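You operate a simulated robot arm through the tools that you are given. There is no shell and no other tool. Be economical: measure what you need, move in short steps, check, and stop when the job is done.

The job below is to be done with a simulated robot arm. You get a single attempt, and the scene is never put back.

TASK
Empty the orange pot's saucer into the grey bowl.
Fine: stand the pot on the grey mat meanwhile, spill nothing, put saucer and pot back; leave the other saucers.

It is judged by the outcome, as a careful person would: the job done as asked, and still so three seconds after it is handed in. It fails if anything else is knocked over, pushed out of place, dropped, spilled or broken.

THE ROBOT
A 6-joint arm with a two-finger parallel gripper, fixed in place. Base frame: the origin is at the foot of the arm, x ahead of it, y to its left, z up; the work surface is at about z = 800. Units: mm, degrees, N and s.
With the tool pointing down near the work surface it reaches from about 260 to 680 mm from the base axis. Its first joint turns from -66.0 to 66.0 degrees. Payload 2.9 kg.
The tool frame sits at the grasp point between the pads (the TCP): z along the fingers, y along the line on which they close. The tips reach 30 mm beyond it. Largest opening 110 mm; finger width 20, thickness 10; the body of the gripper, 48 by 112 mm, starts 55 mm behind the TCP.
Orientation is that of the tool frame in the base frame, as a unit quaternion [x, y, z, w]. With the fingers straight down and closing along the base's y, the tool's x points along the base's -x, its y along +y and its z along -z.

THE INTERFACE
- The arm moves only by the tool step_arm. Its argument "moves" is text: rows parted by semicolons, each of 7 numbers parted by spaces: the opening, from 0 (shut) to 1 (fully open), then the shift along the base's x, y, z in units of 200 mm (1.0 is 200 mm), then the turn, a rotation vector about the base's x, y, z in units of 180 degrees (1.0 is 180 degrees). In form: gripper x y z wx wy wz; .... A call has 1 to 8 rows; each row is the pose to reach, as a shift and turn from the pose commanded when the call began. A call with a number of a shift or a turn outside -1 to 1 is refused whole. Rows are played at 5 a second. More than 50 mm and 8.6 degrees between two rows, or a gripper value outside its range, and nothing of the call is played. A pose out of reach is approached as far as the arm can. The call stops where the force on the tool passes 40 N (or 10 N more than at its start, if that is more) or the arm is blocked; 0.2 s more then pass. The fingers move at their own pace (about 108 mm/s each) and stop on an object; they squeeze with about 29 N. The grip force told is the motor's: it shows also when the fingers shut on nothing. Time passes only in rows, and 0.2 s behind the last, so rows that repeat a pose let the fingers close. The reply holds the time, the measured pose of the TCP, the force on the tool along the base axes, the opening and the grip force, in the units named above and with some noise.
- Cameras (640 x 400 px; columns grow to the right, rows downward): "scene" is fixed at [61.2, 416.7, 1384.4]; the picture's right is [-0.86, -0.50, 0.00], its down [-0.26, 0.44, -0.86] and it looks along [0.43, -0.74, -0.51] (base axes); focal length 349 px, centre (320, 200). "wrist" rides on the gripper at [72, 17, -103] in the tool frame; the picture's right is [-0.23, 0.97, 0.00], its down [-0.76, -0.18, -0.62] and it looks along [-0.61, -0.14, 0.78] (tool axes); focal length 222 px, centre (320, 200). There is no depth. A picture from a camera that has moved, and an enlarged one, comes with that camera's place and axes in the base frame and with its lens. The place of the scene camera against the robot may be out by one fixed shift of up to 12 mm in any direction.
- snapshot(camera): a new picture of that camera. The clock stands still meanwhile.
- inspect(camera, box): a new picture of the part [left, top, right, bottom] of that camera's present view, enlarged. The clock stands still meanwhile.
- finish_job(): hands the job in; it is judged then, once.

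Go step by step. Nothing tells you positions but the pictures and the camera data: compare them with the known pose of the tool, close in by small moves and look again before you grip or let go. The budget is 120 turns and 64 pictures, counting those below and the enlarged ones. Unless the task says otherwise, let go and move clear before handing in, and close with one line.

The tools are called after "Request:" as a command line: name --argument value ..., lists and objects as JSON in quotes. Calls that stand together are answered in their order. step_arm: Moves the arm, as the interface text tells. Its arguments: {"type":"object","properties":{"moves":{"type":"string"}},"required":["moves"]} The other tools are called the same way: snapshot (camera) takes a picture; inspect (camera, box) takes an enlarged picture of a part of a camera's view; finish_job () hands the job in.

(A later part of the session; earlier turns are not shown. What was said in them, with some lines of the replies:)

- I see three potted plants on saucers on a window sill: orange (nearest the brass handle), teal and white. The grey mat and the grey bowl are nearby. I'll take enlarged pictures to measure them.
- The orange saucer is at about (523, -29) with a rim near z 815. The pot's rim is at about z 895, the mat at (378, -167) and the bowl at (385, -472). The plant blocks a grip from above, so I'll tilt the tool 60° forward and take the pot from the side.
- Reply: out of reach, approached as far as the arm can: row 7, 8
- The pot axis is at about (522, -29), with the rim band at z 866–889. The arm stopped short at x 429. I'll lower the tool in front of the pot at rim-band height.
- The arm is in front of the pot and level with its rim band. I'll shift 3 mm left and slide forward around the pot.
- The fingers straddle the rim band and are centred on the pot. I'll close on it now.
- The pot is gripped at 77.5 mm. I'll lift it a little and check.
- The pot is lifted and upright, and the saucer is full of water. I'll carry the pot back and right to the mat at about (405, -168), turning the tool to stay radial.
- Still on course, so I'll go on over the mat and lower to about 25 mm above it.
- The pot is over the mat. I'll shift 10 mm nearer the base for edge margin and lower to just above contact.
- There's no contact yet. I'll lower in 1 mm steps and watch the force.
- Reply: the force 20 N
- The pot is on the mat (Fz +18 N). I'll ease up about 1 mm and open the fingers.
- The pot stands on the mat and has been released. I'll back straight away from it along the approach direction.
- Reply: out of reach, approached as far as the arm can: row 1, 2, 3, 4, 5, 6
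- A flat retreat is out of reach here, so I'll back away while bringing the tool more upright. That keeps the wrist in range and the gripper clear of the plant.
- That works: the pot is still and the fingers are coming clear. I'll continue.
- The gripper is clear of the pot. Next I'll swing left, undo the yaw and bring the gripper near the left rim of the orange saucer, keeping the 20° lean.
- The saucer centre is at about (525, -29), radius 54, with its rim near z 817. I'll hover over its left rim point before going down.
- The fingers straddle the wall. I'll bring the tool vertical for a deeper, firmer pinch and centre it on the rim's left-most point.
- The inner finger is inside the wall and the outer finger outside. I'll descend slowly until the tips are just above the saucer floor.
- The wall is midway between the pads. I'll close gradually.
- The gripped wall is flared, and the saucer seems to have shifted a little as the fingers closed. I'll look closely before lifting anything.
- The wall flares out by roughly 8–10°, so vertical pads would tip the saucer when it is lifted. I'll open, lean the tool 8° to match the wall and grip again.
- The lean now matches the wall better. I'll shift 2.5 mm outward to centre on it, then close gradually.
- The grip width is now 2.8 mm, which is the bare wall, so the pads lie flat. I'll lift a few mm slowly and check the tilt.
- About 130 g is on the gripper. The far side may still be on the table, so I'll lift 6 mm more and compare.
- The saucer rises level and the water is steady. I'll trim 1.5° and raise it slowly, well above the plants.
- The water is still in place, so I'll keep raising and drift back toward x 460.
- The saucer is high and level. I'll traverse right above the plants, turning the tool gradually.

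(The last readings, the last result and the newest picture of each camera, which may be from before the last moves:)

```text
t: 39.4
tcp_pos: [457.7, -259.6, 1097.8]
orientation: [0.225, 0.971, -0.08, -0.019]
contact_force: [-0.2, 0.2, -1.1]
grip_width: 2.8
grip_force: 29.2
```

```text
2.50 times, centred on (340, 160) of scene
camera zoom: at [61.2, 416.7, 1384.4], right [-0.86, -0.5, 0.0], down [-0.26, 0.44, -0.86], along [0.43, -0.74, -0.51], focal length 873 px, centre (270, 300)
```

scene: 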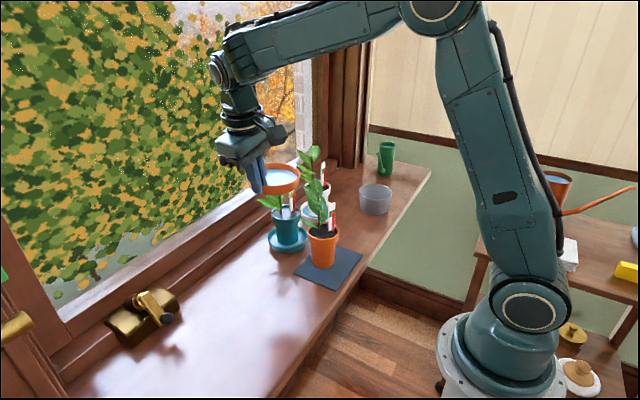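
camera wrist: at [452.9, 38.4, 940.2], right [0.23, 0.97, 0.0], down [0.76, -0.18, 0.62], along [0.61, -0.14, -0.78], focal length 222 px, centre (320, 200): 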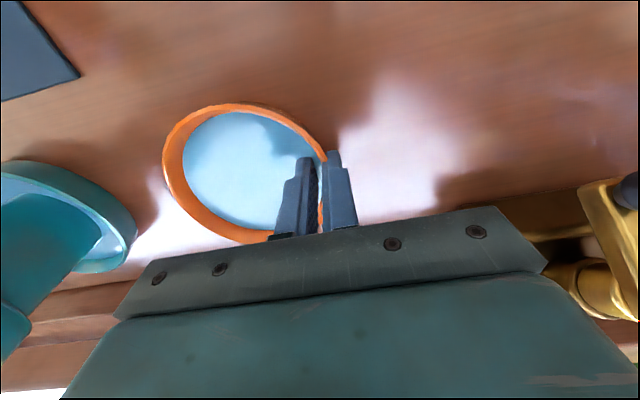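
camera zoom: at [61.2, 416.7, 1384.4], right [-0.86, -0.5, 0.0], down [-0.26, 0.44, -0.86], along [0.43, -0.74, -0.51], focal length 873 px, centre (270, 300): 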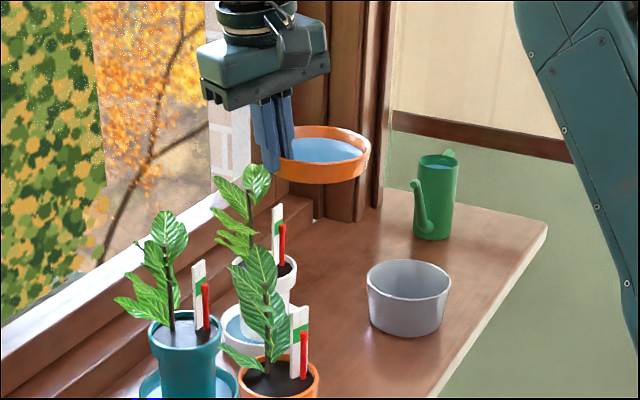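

I'm above the far side now with the water still in. I'll carry on toward the bowl, finishing the turn.

Request:
step_arm --moves "0 0 -0.04 0 0 0 -0.006; 0 0 -0.11 0 0 0 -0.014; 0 0 -0.19 0 0 0 -0.022; 0 0 -0.28 0 0 0 -0.031; 0 0 -0.37 0 0 0 -0.04; 0 0 -0.45 0 0 0 -0.048; 0 0 -0.52 0 0 0 -0.055; 0 0 -0.56 0 0 0 -0.06"

Request:
step_arm --moves "0 0 -0.05 0 0 0 -0.006; 0 0.002 -0.12 -0.01 0 0 -0.014; 0 0.004 -0.2 -0.04 0 0 -0.022; 0 0.006 -0.28 -0.09 0 0 -0.03; 0 0.008 -0.36 -0.15 0 0 -0.037; 0 0.01 -0.42 -0.21 0 0 -0.043; 0 0.01 -0.45 -0.27 0 0 -0.046; 0 0.01 -0.46 -0.31 0 0 -0.046"

Request:
snapshot --camera "wrist"

Request:
inspect --camera "scene" --box '[290, 110, 450, 238]'

```text
t: 41.2
tcp_pos: [456.8, -344.9, 1087.5]
orientation: [0.313, 0.946, -0.077, -0.026]
contact_force: [0.7, -0.9, -0.3]
grip_width: 2.8
grip_force: 28.7
out of reach, approached as far as the arm can: row 6, 7, 8
```

```text
t: 43.0
tcp_pos: [460.6, -406.6, 1016.6]
orientation: [0.381, 0.921, -0.075, -0.031]
contact_force: [0.5, 1.3, -2.1]
grip_width: 3.0
grip_force: 29.0
out of reach, approached as far as the arm can: row 1, 2, 3, 4, 5, 6, 7, 8
```

```text
23 pictures are left
camera wrist: at [434.6, -332.8, 1115.6], right [0.84, 0.52, -0.16], down [0.48, -0.59, 0.64], along [0.24, -0.62, -0.75], focal length 222 px, centre (320, 200)
```

wrist: 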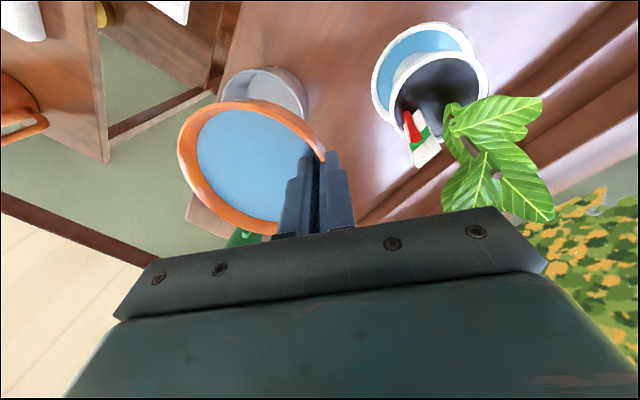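

```text
3.12 times, centred on (370, 174) of scene
camera zoom: at [61.2, 416.7, 1384.4], right [-0.86, -0.5, 0.0], down [-0.26, 0.44, -0.86], along [0.43, -0.74, -0.51], focal length 1091 px, centre (164, 281)
```

zoom: 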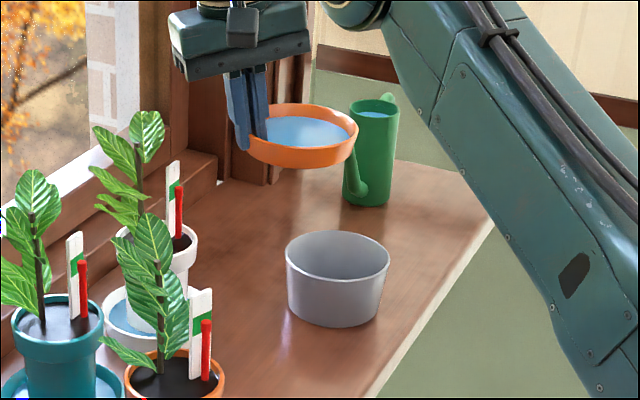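

The saucer is near the bowl, but reach is limited this high. I'll descend diagonally toward the pour position.

Request:
step_arm --moves "0 0 -0.02 -0.03 0 0 0; 0 0 -0.05 -0.09 0 0 0; 0 0 -0.09 -0.16 0 0 0; 0 0 -0.13 -0.23 0 0 0; 0 0 -0.17 -0.3 0 0 0; 0 0 -0.21 -0.37 0 0 0; 0 0 -0.245 -0.43 0 0 0; 0 0 -0.265 -0.46 0 0 0"

Request:
inspect --camera "scene" --box '[290, 110, 450, 238]'

Request:
snapshot --camera "wrist"

```text
t: 44.8
tcp_pos: [462.6, -458.1, 926.8]
orientation: [0.382, 0.92, -0.075, -0.031]
contact_force: [0.1, -1.1, -0.3]
grip_width: 2.9
grip_force: 28.8
```

```text
3.12 times, centred on (370, 174) of scene
camera zoom: at [61.2, 416.7, 1384.4], right [-0.86, -0.5, 0.0], down [-0.26, 0.44, -0.86], along [0.43, -0.74, -0.51], focal length 1091 px, centre (164, 281)
```

zoom: 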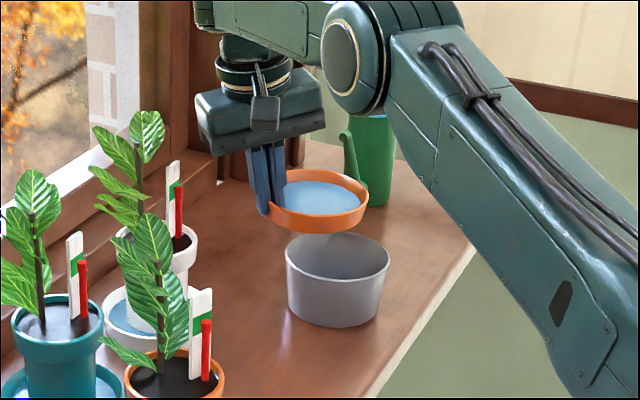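

```text
20 pictures are left
camera wrist: at [435.8, -385.2, 1025.5], right [0.84, 0.52, -0.16], down [0.49, -0.59, 0.64], along [0.24, -0.62, -0.75], focal length 222 px, centre (320, 200)
```

wrist: 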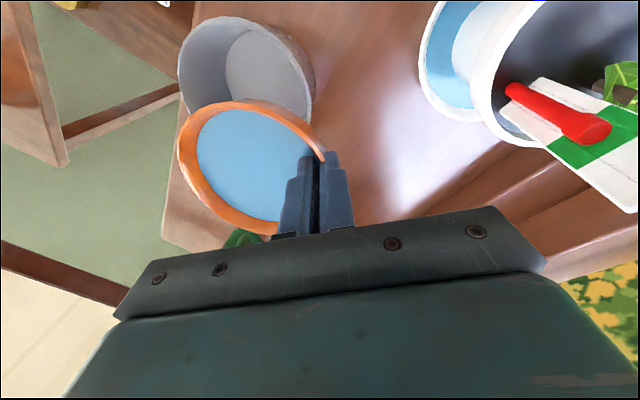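

The saucer's pour lip will sit about 10 mm on the base side of the bowl's centre. I'll lower 22 mm, shift 6 mm and begin tilting slowly about the lip.

Request:
step_arm --moves "0 0 -0.007 -0.02 0 0 0; 0 0 -0.015 -0.05 0 0 0; 0 0 -0.025 -0.085 0 0 0; 0 0 -0.03 -0.11 0 0 0"

Request:
step_arm --moves "0 -0.0041 0.0041 0.014 -0.0118 -0.0118 0; 0 -0.0088 0.0088 0.0277 -0.0236 -0.0236 0; 0 -0.014 0.014 0.041 -0.0353 -0.0353 0; 0 -0.0196 0.0196 0.0539 -0.0471 -0.0471 0; 0 -0.0257 0.0257 0.0663 -0.0589 -0.0589 0; 0 -0.0323 0.0323 0.0783 -0.0707 -0.0707 0; 0 -0.0393 0.0393 0.0898 -0.0825 -0.0825 0; 0 -0.0467 0.0467 0.1008 -0.0943 -0.0943 0"

Request:
inspect --camera "scene" --box '[310, 130, 430, 226]'

```text
t: 45.8
tcp_pos: [463.7, -467.0, 903.3]
orientation: [0.382, 0.92, -0.074, -0.032]
contact_force: [0.8, -0.1, -0.7]
grip_width: 2.6
grip_force: 29.2
```

```text
t: 47.6
tcp_pos: [454.4, -457.7, 925.1]
orientation: [0.389, 0.894, -0.152, 0.16]
contact_force: [-0.1, -0.2, -0.7]
grip_width: 2.9
grip_force: 28.9
```

```text
4.17 times, centred on (370, 178) of scene
camera zoom: at [61.2, 416.7, 1384.4], right [-0.86, -0.5, 0.0], down [-0.26, 0.44, -0.86], along [0.43, -0.74, -0.51], focal length 1455 px, centre (112, 292)
```

zoom: 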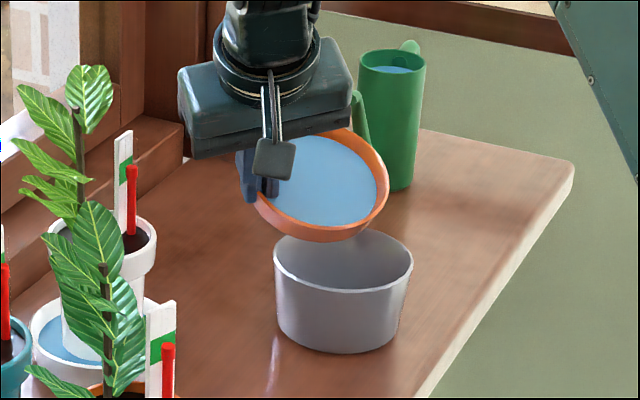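

The lip is over the bowl, and there's no spill. I'll keep tilting about the lip.

Request:
step_arm --moves "0 -0.0105 0.0105 0.0137 -0.0157 -0.0157 0; 0 -0.0217 0.0217 0.0264 -0.0314 -0.0314 0; 0 -0.0334 0.0334 0.0379 -0.0471 -0.0471 0; 0 -0.0457 0.0457 0.0483 -0.0628 -0.0628 0; 0 -0.0585 0.0585 0.0574 -0.0786 -0.0786 0; 0 -0.0717 0.0717 0.0652 -0.0943 -0.0943 0; 0 -0.0852 0.0852 0.0717 -0.11 -0.11 0; 0 -0.099 0.099 0.0768 -0.1257 -0.1257 0"

Request:
inspect --camera "scene" --box '[310, 130, 430, 226]'

```text
t: 49.4
tcp_pos: [435.0, -437.2, 940.2]
orientation: [0.372, 0.798, -0.245, 0.405]
contact_force: [-0.6, -0.5, -0.7]
grip_width: 2.8
grip_force: 29.0
```

```text
4.17 times, centred on (370, 178) of scene
camera zoom: at [61.2, 416.7, 1384.4], right [-0.86, -0.5, 0.0], down [-0.26, 0.44, -0.86], along [0.43, -0.74, -0.51], focal length 1455 px, centre (112, 292)
```

zoom: 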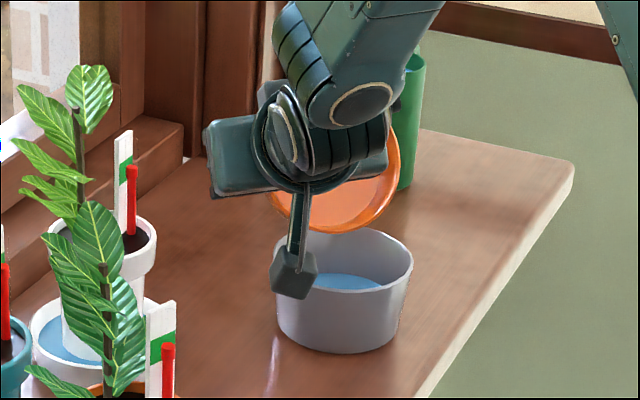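

The water is in the bowl and the saucer looks empty. I'll tilt a little further and pause to drain the last of it.

Request:
step_arm --moves "0 -0.0211 0.0211 0.005 -0.0236 -0.0236 0; 0 -0.0425 0.0425 0.007 -0.0471 -0.0471 0; 0 -0.064 0.064 0.006 -0.0707 -0.0707 0; 0 -0.0852 0.0852 0.0016 -0.0943 -0.0943 0; 0 -0.0852 0.0852 0.0016 -0.0943 -0.0943 0; 0 -0.0852 0.0852 0.0016 -0.0943 -0.0943 0; 0 -0.0852 0.0852 0.0016 -0.0943 -0.0943 0; 0 -0.0852 0.0852 0.0016 -0.0943 -0.0943 0"

Request:
snapshot --camera "wrist"

```text
t: 51.2
tcp_pos: [417.2, -420.7, 940.6]
orientation: [0.341, 0.686, -0.302, 0.568]
contact_force: [-0.6, -0.3, -1.1]
grip_width: 3.0
grip_force: 29.3
```

```text
17 pictures are left
camera wrist: at [363.5, -318.9, 886.1], right [0.82, 0.54, 0.2], down [-0.41, 0.3, 0.86], along [0.41, -0.79, 0.47], focal length 222 px, centre (320, 200)
```

wrist: 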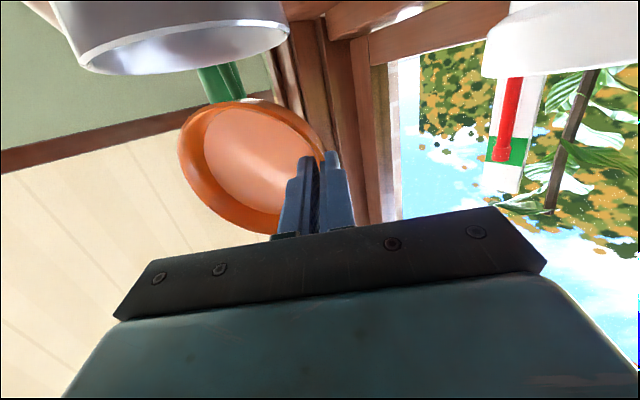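

The saucer is empty. I'll reverse the tilt, staying over the bowl.

Request:
step_arm --moves "0 0.0284 -0.0284 0.015 0.0314 0.0314 0; 0 0.0569 -0.0569 0.025 0.0628 0.0628 0; 0 0.0852 -0.0852 0.0284 0.0943 0.0943 0; 0 0.1124 -0.1124 0.027 0.1257 0.1257 0; 0 0.1386 -0.1386 0.02 0.1571 0.1571 0; 0 0.1626 -0.1626 0.008 0.1885 0.1885 0; 0 0.1842 -0.1842 -0.008 0.2199 0.2199 0"

Request:
step_arm --moves "0 0.0187 -0.0187 0.0 0.0314 0.0314 0; 0 0.0346 -0.0346 0 0.0628 0.0628 0; 0 0.0467 -0.0467 0 0.0943 0.0943 0; 0 0.0467 0.03 0.1 0.0943 0.0943 0; 0 0.0467 0.12 0.25 0.0943 0.0943 0; 0 0.0467 0.2 0.38 0.0943 0.0943 0"

Request:
snapshot --camera "scene"

```text
t: 52.8
tcp_pos: [453.4, -457.4, 939.3]
orientation: [0.388, 0.895, -0.152, 0.161]
contact_force: [0.1, -0.4, -0.6]
grip_width: 2.5
grip_force: 28.8
```

```text
t: 54.2
tcp_pos: [461.0, -409.1, 1012.9]
orientation: [0.382, 0.921, -0.075, -0.031]
contact_force: [-0.2, 0.0, -0.8]
grip_width: 3.0
grip_force: 29.0
out of reach, approached as far as the arm can: row 3, 4, 5, 6
```

```text
16 pictures are left
```

scene: 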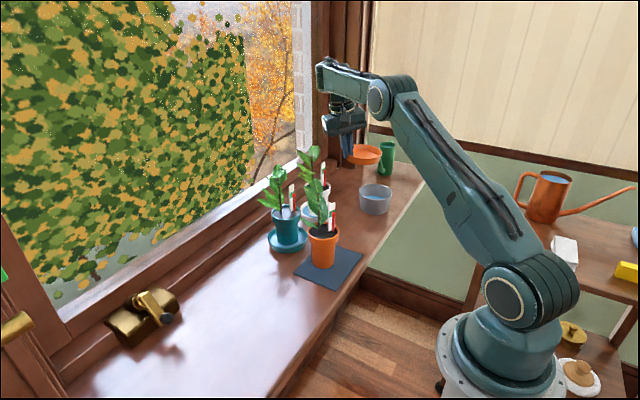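

I'll raise it and travel back over the plants, undoing the turn.

Request:
step_arm --moves "0 -0.05 0.04 0.12 0 0 0; 0 -0.1 0.09 0.25 0 0 0; 0 -0.1 0.15 0.36 0 0 0.01; 0 -0.1 0.3 0.41 0 0 0.03; 0 -0.08 0.45 0.42 0 0 0.05; 0 -0.06 0.6 0.43 0 0 0.07; 0 -0.03 0.75 0.43 0 0 0.09; 0 -0.02 0.9 0.43 0 0 0.11"

Request:
step_arm --moves "0 0 0.14 0 0 0 0.018; 0 0 0.28 0 0 0 0.036; 0 0 0.42 0 0 0 0.054; 0 0 0.56 0 0 0 0.072; 0 0 0.7 0 0 0 0.09; 0 0 0.84 0 0 0 0.11; 0 0.02 0.98 0 0 0 0.13; 0 0.04 1 0 0 0 0.14"

```text
t: 56.0
tcp_pos: [458.6, -230.0, 1099.1]
orientation: [0.218, 0.973, -0.079, -0.018]
contact_force: [-0.6, 1.4, -0.7]
grip_width: 2.6
grip_force: 28.7
out of reach, approached as far as the arm can: row 2, 3
```

```text
t: 57.8
tcp_pos: [466.2, -31.3, 1097.8]
orientation: [0.001, 0.997, -0.082, -0.002]
contact_force: [-0.2, -0.2, -0.2]
grip_width: 2.9
grip_force: 28.6
```

The saucer is back over its place. I'll lower it to about 10 mm above the table at its old spot and compare with the earlier picture.

Request:
step_arm --moves "0 0.1 0.1 -0.05 0 0 0; 0 0.2 0.2 -0.15 0 0 0; 0 0.29 0.265 -0.3 0 0 0; 0 0.29 0.265 -0.5 0 0 0; 0 0.29 0.265 -0.7 0 0 0; 0 0.29 0.265 -0.9 0 0 0; 0 0.29 0.265 -1 0 0 0"

Request:
step_arm --moves "0 0 0 -0.07 0 0 0; 0 0 0 -0.14 0 0 0; 0 0 0 -0.2 0 0 0; 0 0 0 -0.25 0 0 0"

Request:
inspect --camera "scene" --box '[200, 220, 300, 300]'

```text
t: 59.4
tcp_pos: [525.6, 22.0, 898.8]
orientation: [0.001, 0.997, -0.082, 0.0]
contact_force: [0.2, -0.1, -0.5]
grip_width: 2.8
grip_force: 29.6
```

```text
t: 60.4
tcp_pos: [525.8, 22.3, 848.1]
orientation: [0.001, 0.997, -0.081, 0.0]
contact_force: [0.3, 0.9, -0.9]
grip_width: 2.8
grip_force: 28.6
```

```text
5.00 times, centred on (250, 260) of scene
camera zoom: at [61.2, 416.7, 1384.4], right [-0.86, -0.5, 0.0], down [-0.26, 0.44, -0.86], along [0.43, -0.74, -0.51], focal length 1746 px, centre (670, -100)
```

zoom: 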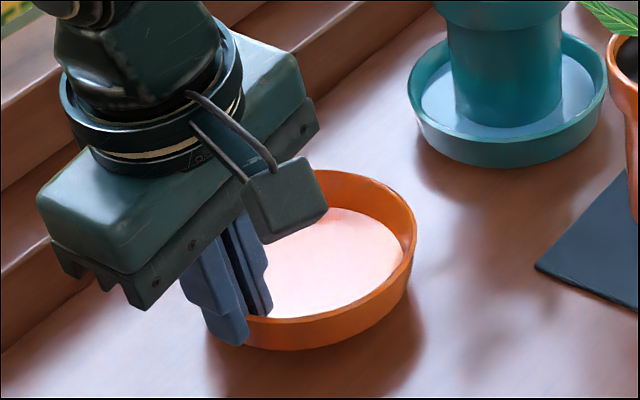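

Compared with the earlier picture, the saucer needs to go about 7 mm further right and 2.6 mm back. I'll correct that and lower until it just touches.

Request:
step_arm --moves "0 -0.006 -0.017 0 0 0 0; 0 -0.013 -0.035 -0.015 0 0 0; 0 -0.013 -0.035 -0.03 0 0 0; 0 -0.013 -0.035 -0.038 0 0 0; 0 -0.013 -0.035 -0.043 0 0 0"

Request:
inspect --camera "scene" --box '[200, 220, 300, 300]'

```text
t: 61.6
tcp_pos: [523.1, 16.3, 839.8]
orientation: [0.001, 0.997, -0.081, 0.0]
contact_force: [0.7, -0.2, 0.8]
grip_width: 2.6
grip_force: 28.9
```

```text
5.00 times, centred on (250, 260) of scene
camera zoom: at [61.2, 416.7, 1384.4], right [-0.86, -0.5, 0.0], down [-0.26, 0.44, -0.86], along [0.43, -0.74, -0.51], focal length 1746 px, centre (670, -100)
```

zoom: 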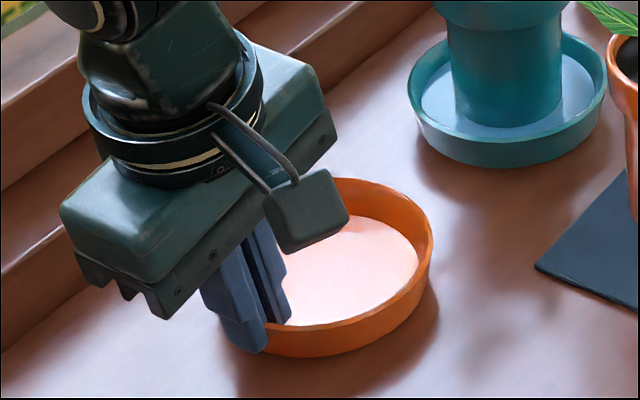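

Within 2 mm of the original spot. I'll set it down to contact.

Request:
step_arm --moves "0 0.004 0.006 -0.005 0 0 0; 0 0.004 0.006 -0.01 0 0 0; 0 0.004 0.006 -0.014 0 0 0"

```text
t: 62.4
tcp_pos: [524.2, 15.6, 838.2]
orientation: [0.002, 0.997, -0.081, 0.0]
contact_force: [-8.3, -0.2, 18.5]
grip_width: 3.0
grip_force: 29.3
```

Contact. I'll ease up a little and open slowly.

Request:
step_arm --moves "0 0 0 0.006 0 0 0; 0.05 0 0 0.006 0 0 0; 0.1 0 0 0.006 0 0 0; 0.16 0 0 0.008 0 0 0; 0.2 0 0 0.01 0 0 0; 0.2 0 0 0.06 0 0 0; 0.2 0 0 0.16 0 0 0; 0.2 0 0 0.3 0 0 0"

Request:
inspect --camera "scene" --box '[200, 220, 300, 300]'

```text
t: 64.2
tcp_pos: [525.2, 16.5, 899.4]
orientation: [0.001, 0.997, -0.082, 0.0]
contact_force: [-0.2, 0.4, 1.2]
grip_width: 21.9
grip_force: 0.0
```

```text
5.00 times, centred on (250, 260) of scene
camera zoom: at [61.2, 416.7, 1384.4], right [-0.86, -0.5, 0.0], down [-0.26, 0.44, -0.86], along [0.43, -0.74, -0.51], focal length 1746 px, centre (670, -100)
```

zoom: 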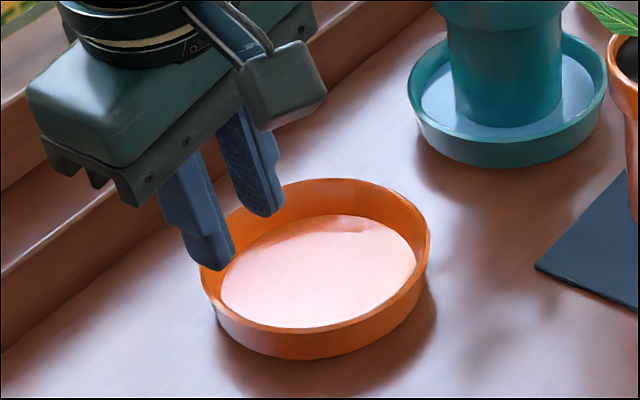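

The saucer is back, within about 2 mm of where it was. Next I'll return to the pot by the reverse of the earlier retreat path, first bringing the tool upright.

Request:
step_arm --moves "0.3 -0.05 0 0.05 0.01 0 0; 0.5 -0.15 0 0.05 0.02 0 0; 0.7 -0.27 0 0.05 0.03 0 0; 0.9 -0.39 0 0.04 0.04 0 0; 1 -0.51 0 0.03 0.0523 0 0; 1 -0.625 0 0.02 0.0523 0 0"

Request:
step_arm --moves "1 -0.08 -0.02 0 0 -0.0278 0; 1 -0.17 -0.05 0 0 -0.0556 0; 1 -0.26 -0.09 0 0 -0.0833 0; 1 -0.35 -0.13 0 0 -0.1111 0"

Request:
step_arm --moves "1 -0.03 -0.1 0 0 0 -0.018; 1 -0.06 -0.22 0 0 0 -0.036; 1 -0.09 -0.34 0 0 0 -0.056; 1 -0.105 -0.46 0 0 0 -0.076; 1 -0.105 -0.56 0 0 0 -0.096; 1 -0.105 -0.61 0 0 0 -0.1111"

```text
t: 65.6
tcp_pos: [398.9, 17.7, 903.0]
orientation: [0.001, 1.0, 0.001, 0.0]
contact_force: [0.3, -0.2, -1.0]
grip_width: 109.8
grip_force: 0.1
```

```text
t: 66.6
tcp_pos: [329.6, -10.0, 902.5]
orientation: [0.001, 0.985, 0.001, 0.174]
contact_force: [1.0, -0.7, 0.5]
grip_width: 109.9
grip_force: 0.0
```

```text
t: 68.0
tcp_pos: [307.6, -132.6, 902.2]
orientation: [0.171, 0.97, -0.029, 0.171]
contact_force: [0.0, -0.6, -0.7]
grip_width: 110.0
grip_force: 0.1
```

The pose matches the earlier clear point. I'll go in with the tool leaning back toward 60°.

Request:
step_arm --moves "1 0.05 -0.02 -0.03 0 0 0; 1 0.097 -0.037 -0.06 -0.0096 -0.0261 0; 1 0.142 -0.054 -0.07 -0.0192 -0.0522 0; 1 0.187 -0.071 -0.08 -0.0288 -0.0783 0; 1 0.233 -0.088 -0.09 -0.0384 -0.1044 0"

Request:
snapshot --camera "wrist"

```text
t: 69.2
tcp_pos: [353.9, -149.1, 883.0]
orientation: [0.164, 0.925, -0.059, 0.338]
contact_force: [0.5, 0.5, 0.4]
grip_width: 110.0
grip_force: 0.0
```

```text
12 pictures are left
camera wrist: at [246.1, -91.9, 914.6], right [0.5, 0.85, 0.15], down [0.11, -0.23, 0.97], along [0.86, -0.46, -0.21], focal length 222 px, centre (320, 200)
```

wrist: 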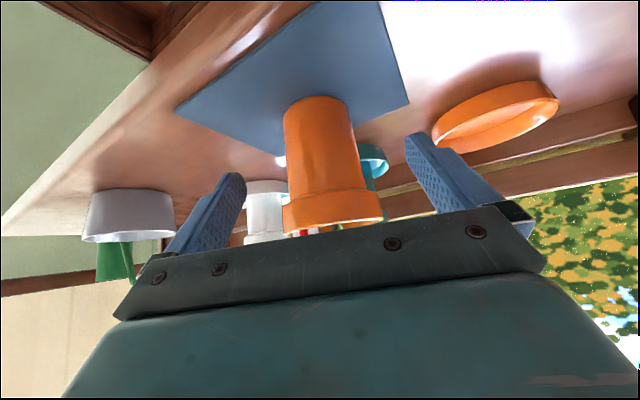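

Lined up on the pot. I'll continue to the release pose.

Request:
step_arm --moves "1 0.05 -0.02 -0.01 -0.0096 -0.0261 0; 1 0.1 -0.04 -0.02 -0.0192 -0.0522 0; 1 0.14 -0.055 -0.03 -0.0288 -0.0783 0; 1 0.165 -0.065 -0.02 -0.0384 -0.1044 0; 1 0.183 -0.0725 -0.005 -0.0384 -0.1044 0"

Request:
snapshot --camera "wrist"

```text
t: 70.4
tcp_pos: [390.8, -163.7, 881.7]
orientation: [0.151, 0.852, -0.088, 0.493]
contact_force: [0.0, -0.2, -0.4]
grip_width: 110.0
grip_force: 0.1
```

```text
11 pictures are left
camera wrist: at [279.4, -105.3, 870.4], right [0.44, 0.88, 0.2], down [-0.21, -0.11, 0.97], along [0.87, -0.47, 0.14], focal length 222 px, centre (320, 200)
```

wrist: 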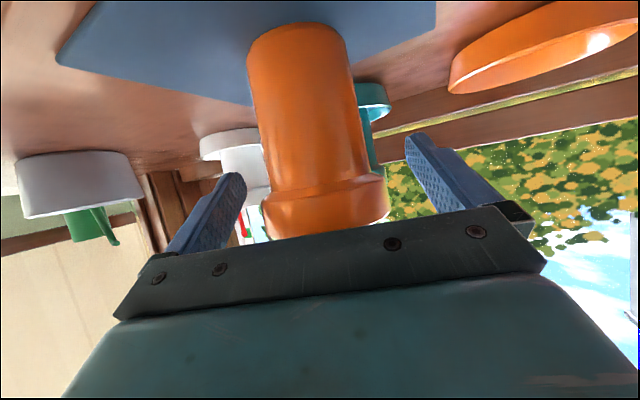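

The view is identical to the one at release. I'll close and lift.

Request:
step_arm --moves "0.8 0 0 0 0 0 0; 0.74 0 0 0 0 0 0; 0.7 0 0 0 0 0 0; 0.5 0 0 0 0 0 0; 0 0 0 0 0 0 0; 0 0 0 0 0 0 0"

Request:
step_arm --moves "0 0 0 0.02 0 0 0; 0 0.01 -0.003 0.05 0 0 0; 0 0.025 -0.008 0.1 0 0 0; 0 0.05 -0.01 0.15 0 0 0; 0 0.06 -0.01 0.2 0 0 0; 0 0.07 -0.01 0.25 0 0 0; 0 0.07 -0.01 0.32 0 0 0"

```text
t: 71.8
tcp_pos: [391.7, -163.6, 881.3]
orientation: [0.151, 0.853, -0.087, 0.492]
contact_force: [-0.9, -2.1, 1.6]
grip_width: 77.8
grip_force: 29.1
```

```text
t: 73.4
tcp_pos: [402.8, -166.5, 946.4]
orientation: [0.151, 0.853, -0.087, 0.492]
contact_force: [1.1, 0.9, -5.2]
grip_width: 77.3
grip_force: 28.3
```

The pot is lifted. I'll carry it back to above its saucer along the reverse path.

Request:
step_arm --moves "0 0.03 0.05 0 0 0 0.01; 0 0.06 0.12 0 0 0 0.02; 0 0.09 0.19 0 0 0 0.03; 0 0.12 0.26 0 0 0 0.037; 0 0.136 0.305 0 0 0 0.041"

Request:
step_arm --moves "0 0.02 0.06 0 0 0 0.01; 0 0.07 0.12 0 0 0 0.02; 0 0.13 0.18 0 0 0 0.03; 0 0.19 0.24 0 0 0 0.04; 0 0.26 0.3 0 0 0 0.05; 0 0.34 0.35 0 0 0 0.06; 0 0.4235 0.378 0 0 0 0.07"

Request:
inspect --camera "scene" --box '[180, 140, 380, 300]'

Request:
snapshot --camera "wrist"

```text
t: 74.6
tcp_pos: [432.4, -104.1, 946.9]
orientation: [0.094, 0.861, -0.054, 0.497]
contact_force: [-0.1, 1.1, -5.3]
grip_width: 77.1
grip_force: 28.4
```

```text
t: 76.2
tcp_pos: [515.2, -29.4, 947.5]
orientation: [0.0, 0.866, 0.0, 0.5]
contact_force: [-0.3, 0.6, -5.1]
grip_width: 77.4
grip_force: 28.8
```

```text
2.50 times, centred on (280, 220) of scene
camera zoom: at [61.3, 416.7, 1384.4], right [-0.86, -0.5, 0.0], down [-0.26, 0.44, -0.86], along [0.43, -0.74, -0.51], focal length 873 px, centre (420, 150)
```

zoom: 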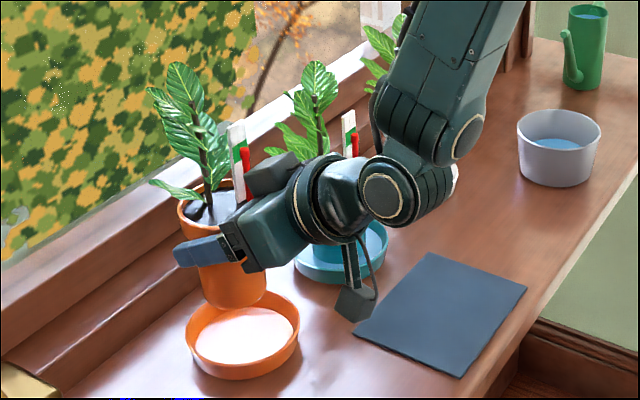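

```text
9 pictures are left
camera wrist: at [390.6, -13.7, 935.1], right [0.11, 0.97, 0.2], down [-0.16, -0.18, 0.97], along [0.98, -0.14, 0.13], focal length 222 px, centre (320, 200)
```

wrist: 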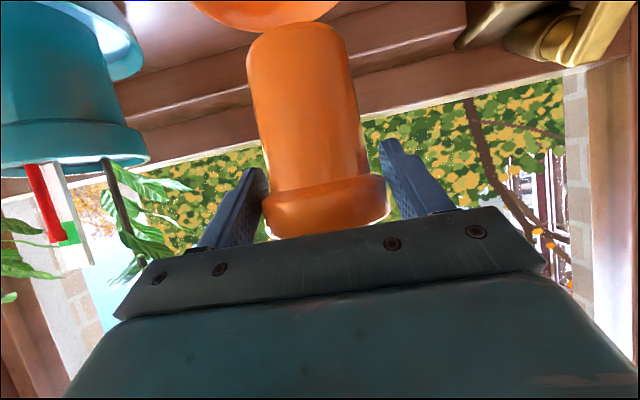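

The pot is upright and centred above the saucer, which sits as before. I'll lower it to just above contact, then set it down in 1 mm steps.

Request:
step_arm --moves "0 0 0 -0.06 0 0 0; 0 0 0 -0.12 0 0 0; 0 0 0 -0.18 0 0 0; 0 0 0 -0.24 0 0 0; 0 0 0 -0.28 0 0 0"

Request:
inspect --camera "scene" --box '[200, 190, 320, 290]'

Request:
snapshot --camera "wrist"

```text
t: 77.4
tcp_pos: [515.4, -29.8, 890.5]
orientation: [0.001, 0.866, 0.0, 0.5]
contact_force: [0.0, 0.0, -5.4]
grip_width: 77.4
grip_force: 29.2
```

```text
4.00 times, centred on (260, 240) of scene
camera zoom: at [61.3, 416.7, 1384.4], right [-0.86, -0.5, 0.0], down [-0.26, 0.44, -0.86], along [0.43, -0.74, -0.51], focal length 1396 px, centre (560, 40)
```

zoom: 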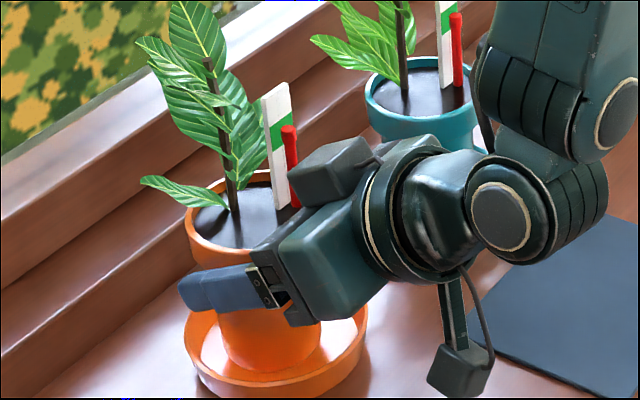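

```text
7 pictures are left
camera wrist: at [390.9, -12.5, 878.0], right [0.11, 0.97, 0.2], down [-0.16, -0.18, 0.97], along [0.98, -0.14, 0.13], focal length 222 px, centre (320, 200)
```

wrist: 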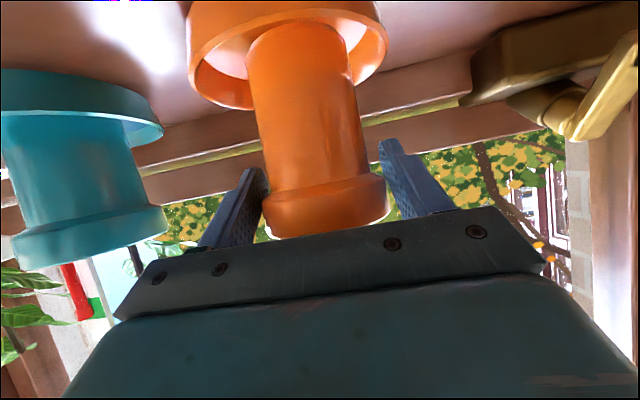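

The pot is well inside the saucer, a few mm left of its centre. I'll shift 2.5 mm right and set it down.

Request:
step_arm --moves "0 0 -0.006 -0.01 0 0 0; 0 0 -0.012 -0.02 0 0 0; 0 0 -0.012 -0.027 0 0 0; 0 0 -0.012 -0.032 0 0 0; 0 0 -0.012 -0.037 0 0 0; 0 0 -0.012 -0.042 0 0 0"

```text
t: 78.8
tcp_pos: [515.8, -30.7, 882.5]
orientation: [0.001, 0.866, -0.001, 0.5]
contact_force: [0.1, 0.2, -5.2]
grip_width: 77.7
grip_force: 29.1
```

Request:
step_arm --moves "0 0 0 -0.005 0 0 0; 0 0 0 -0.01 0 0 0; 0 0 0 -0.015 0 0 0; 0 0 0 -0.02 0 0 0"

```text
t: 79.8
tcp_pos: [517.7, -31.8, 880.4]
orientation: [0.001, 0.864, 0.0, 0.504]
contact_force: [-1.1, 2.4, 19.3]
grip_width: 77.4
grip_force: 28.6
```

The pot is resting in the saucer (Fz +19 N). I'll ease up 1 mm and open.

Request:
step_arm --moves "0 0 0 0.006 0 0 0; 0.72 0 0 0.006 0 0 0; 0.8 0 0 0.006 0 0 0; 1 0 0 0.006 0 0 0; 1 0 0 0.006 0 0 0"

Request:
step_arm --moves "1 -0.06 0 0 0 0 0; 1 -0.12 0 0 0 0 0; 1 -0.18 0 0 0 0 0; 1 -0.24 0 0 0 0 0; 1 -0.29 0 0 0 0 0; 1 -0.33 0 0.03 0 0 0"

Request:
snapshot --camera "wrist"

```text
t: 81.0
tcp_pos: [516.8, -31.2, 879.7]
orientation: [-0.001, 0.866, 0.001, 0.5]
contact_force: [-0.3, -0.3, -0.2]
grip_width: 110.0
grip_force: 0.1
```

```text
t: 82.4
tcp_pos: [450.0, -30.8, 884.3]
orientation: [0.001, 0.866, -0.001, 0.499]
contact_force: [0.1, 0.2, -0.6]
grip_width: 110.2
grip_force: 0.0
```

```text
6 pictures are left
camera wrist: at [324.9, -14.2, 873.4], right [0.11, 0.97, 0.2], down [-0.16, -0.18, 0.97], along [0.98, -0.14, 0.14], focal length 222 px, centre (320, 200)
```

wrist: 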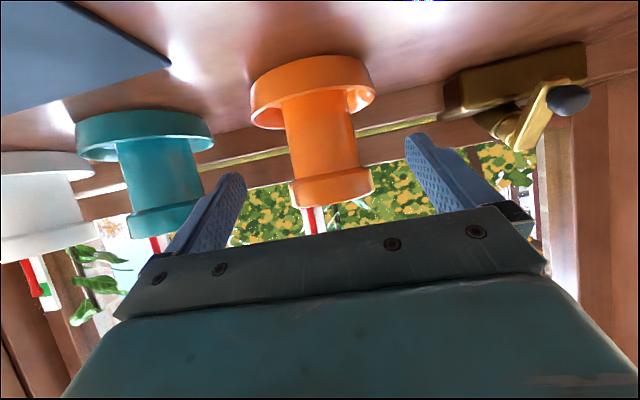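

The pot stands in its saucer and the gripper is clear. I'll back up and away from the plants.

Request:
step_arm --moves "1 -0.05 0 0.02 0 0.03 0; 1 -0.1 0 0.06 0 0.06 0; 1 -0.15 0.03 0.15 0 0.1 0; 1 -0.18 0.06 0.3 0 0.14 0; 1 -0.2 0.1 0.45 0 0.18 0; 1 -0.2 0.15 0.6 0 0.22 0; 1 -0.2 0.2 0.75 0 0.26 0"

Request:
snapshot --camera "scene"

Request:
inspect --camera "scene" --box '[200, 140, 400, 300]'

```text
t: 84.0
tcp_pos: [410.6, 7.4, 1035.9]
orientation: [0.0, 0.993, 0.0, 0.116]
contact_force: [-0.6, 0.9, 0.1]
grip_width: 109.9
grip_force: 0.0
```

```text
5 pictures are left
```

scene: 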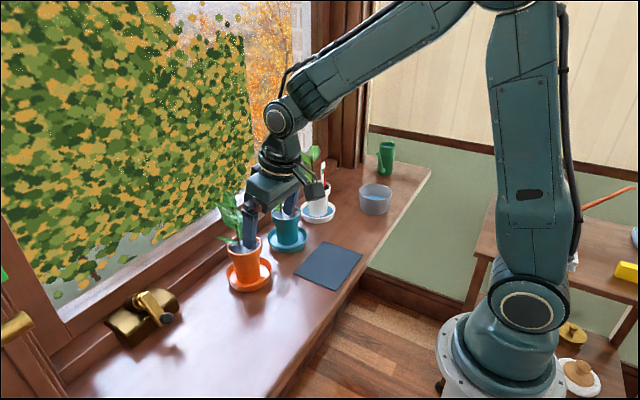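

```text
2.50 times, centred on (300, 220) of scene
camera zoom: at [61.2, 416.7, 1384.4], right [-0.86, -0.5, 0.0], down [-0.26, 0.44, -0.86], along [0.43, -0.74, -0.51], focal length 873 px, centre (370, 150)
```

zoom: 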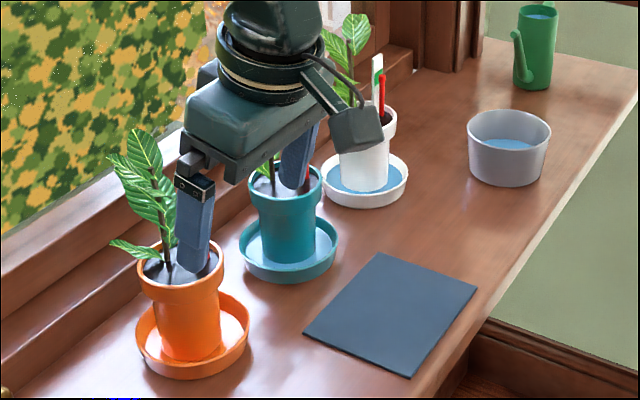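

The pot stands in its emptied saucer where it was, the water is in the bowl, and everything else is untouched with the arm clear. I'm handing in.

Request:
finish_job

```text
The job is handed in.
```

The orange pot's saucer is emptied into the grey bowl with no spill seen. The saucer and pot are back within a few millimetres of where they were, and the other saucers are untouched.
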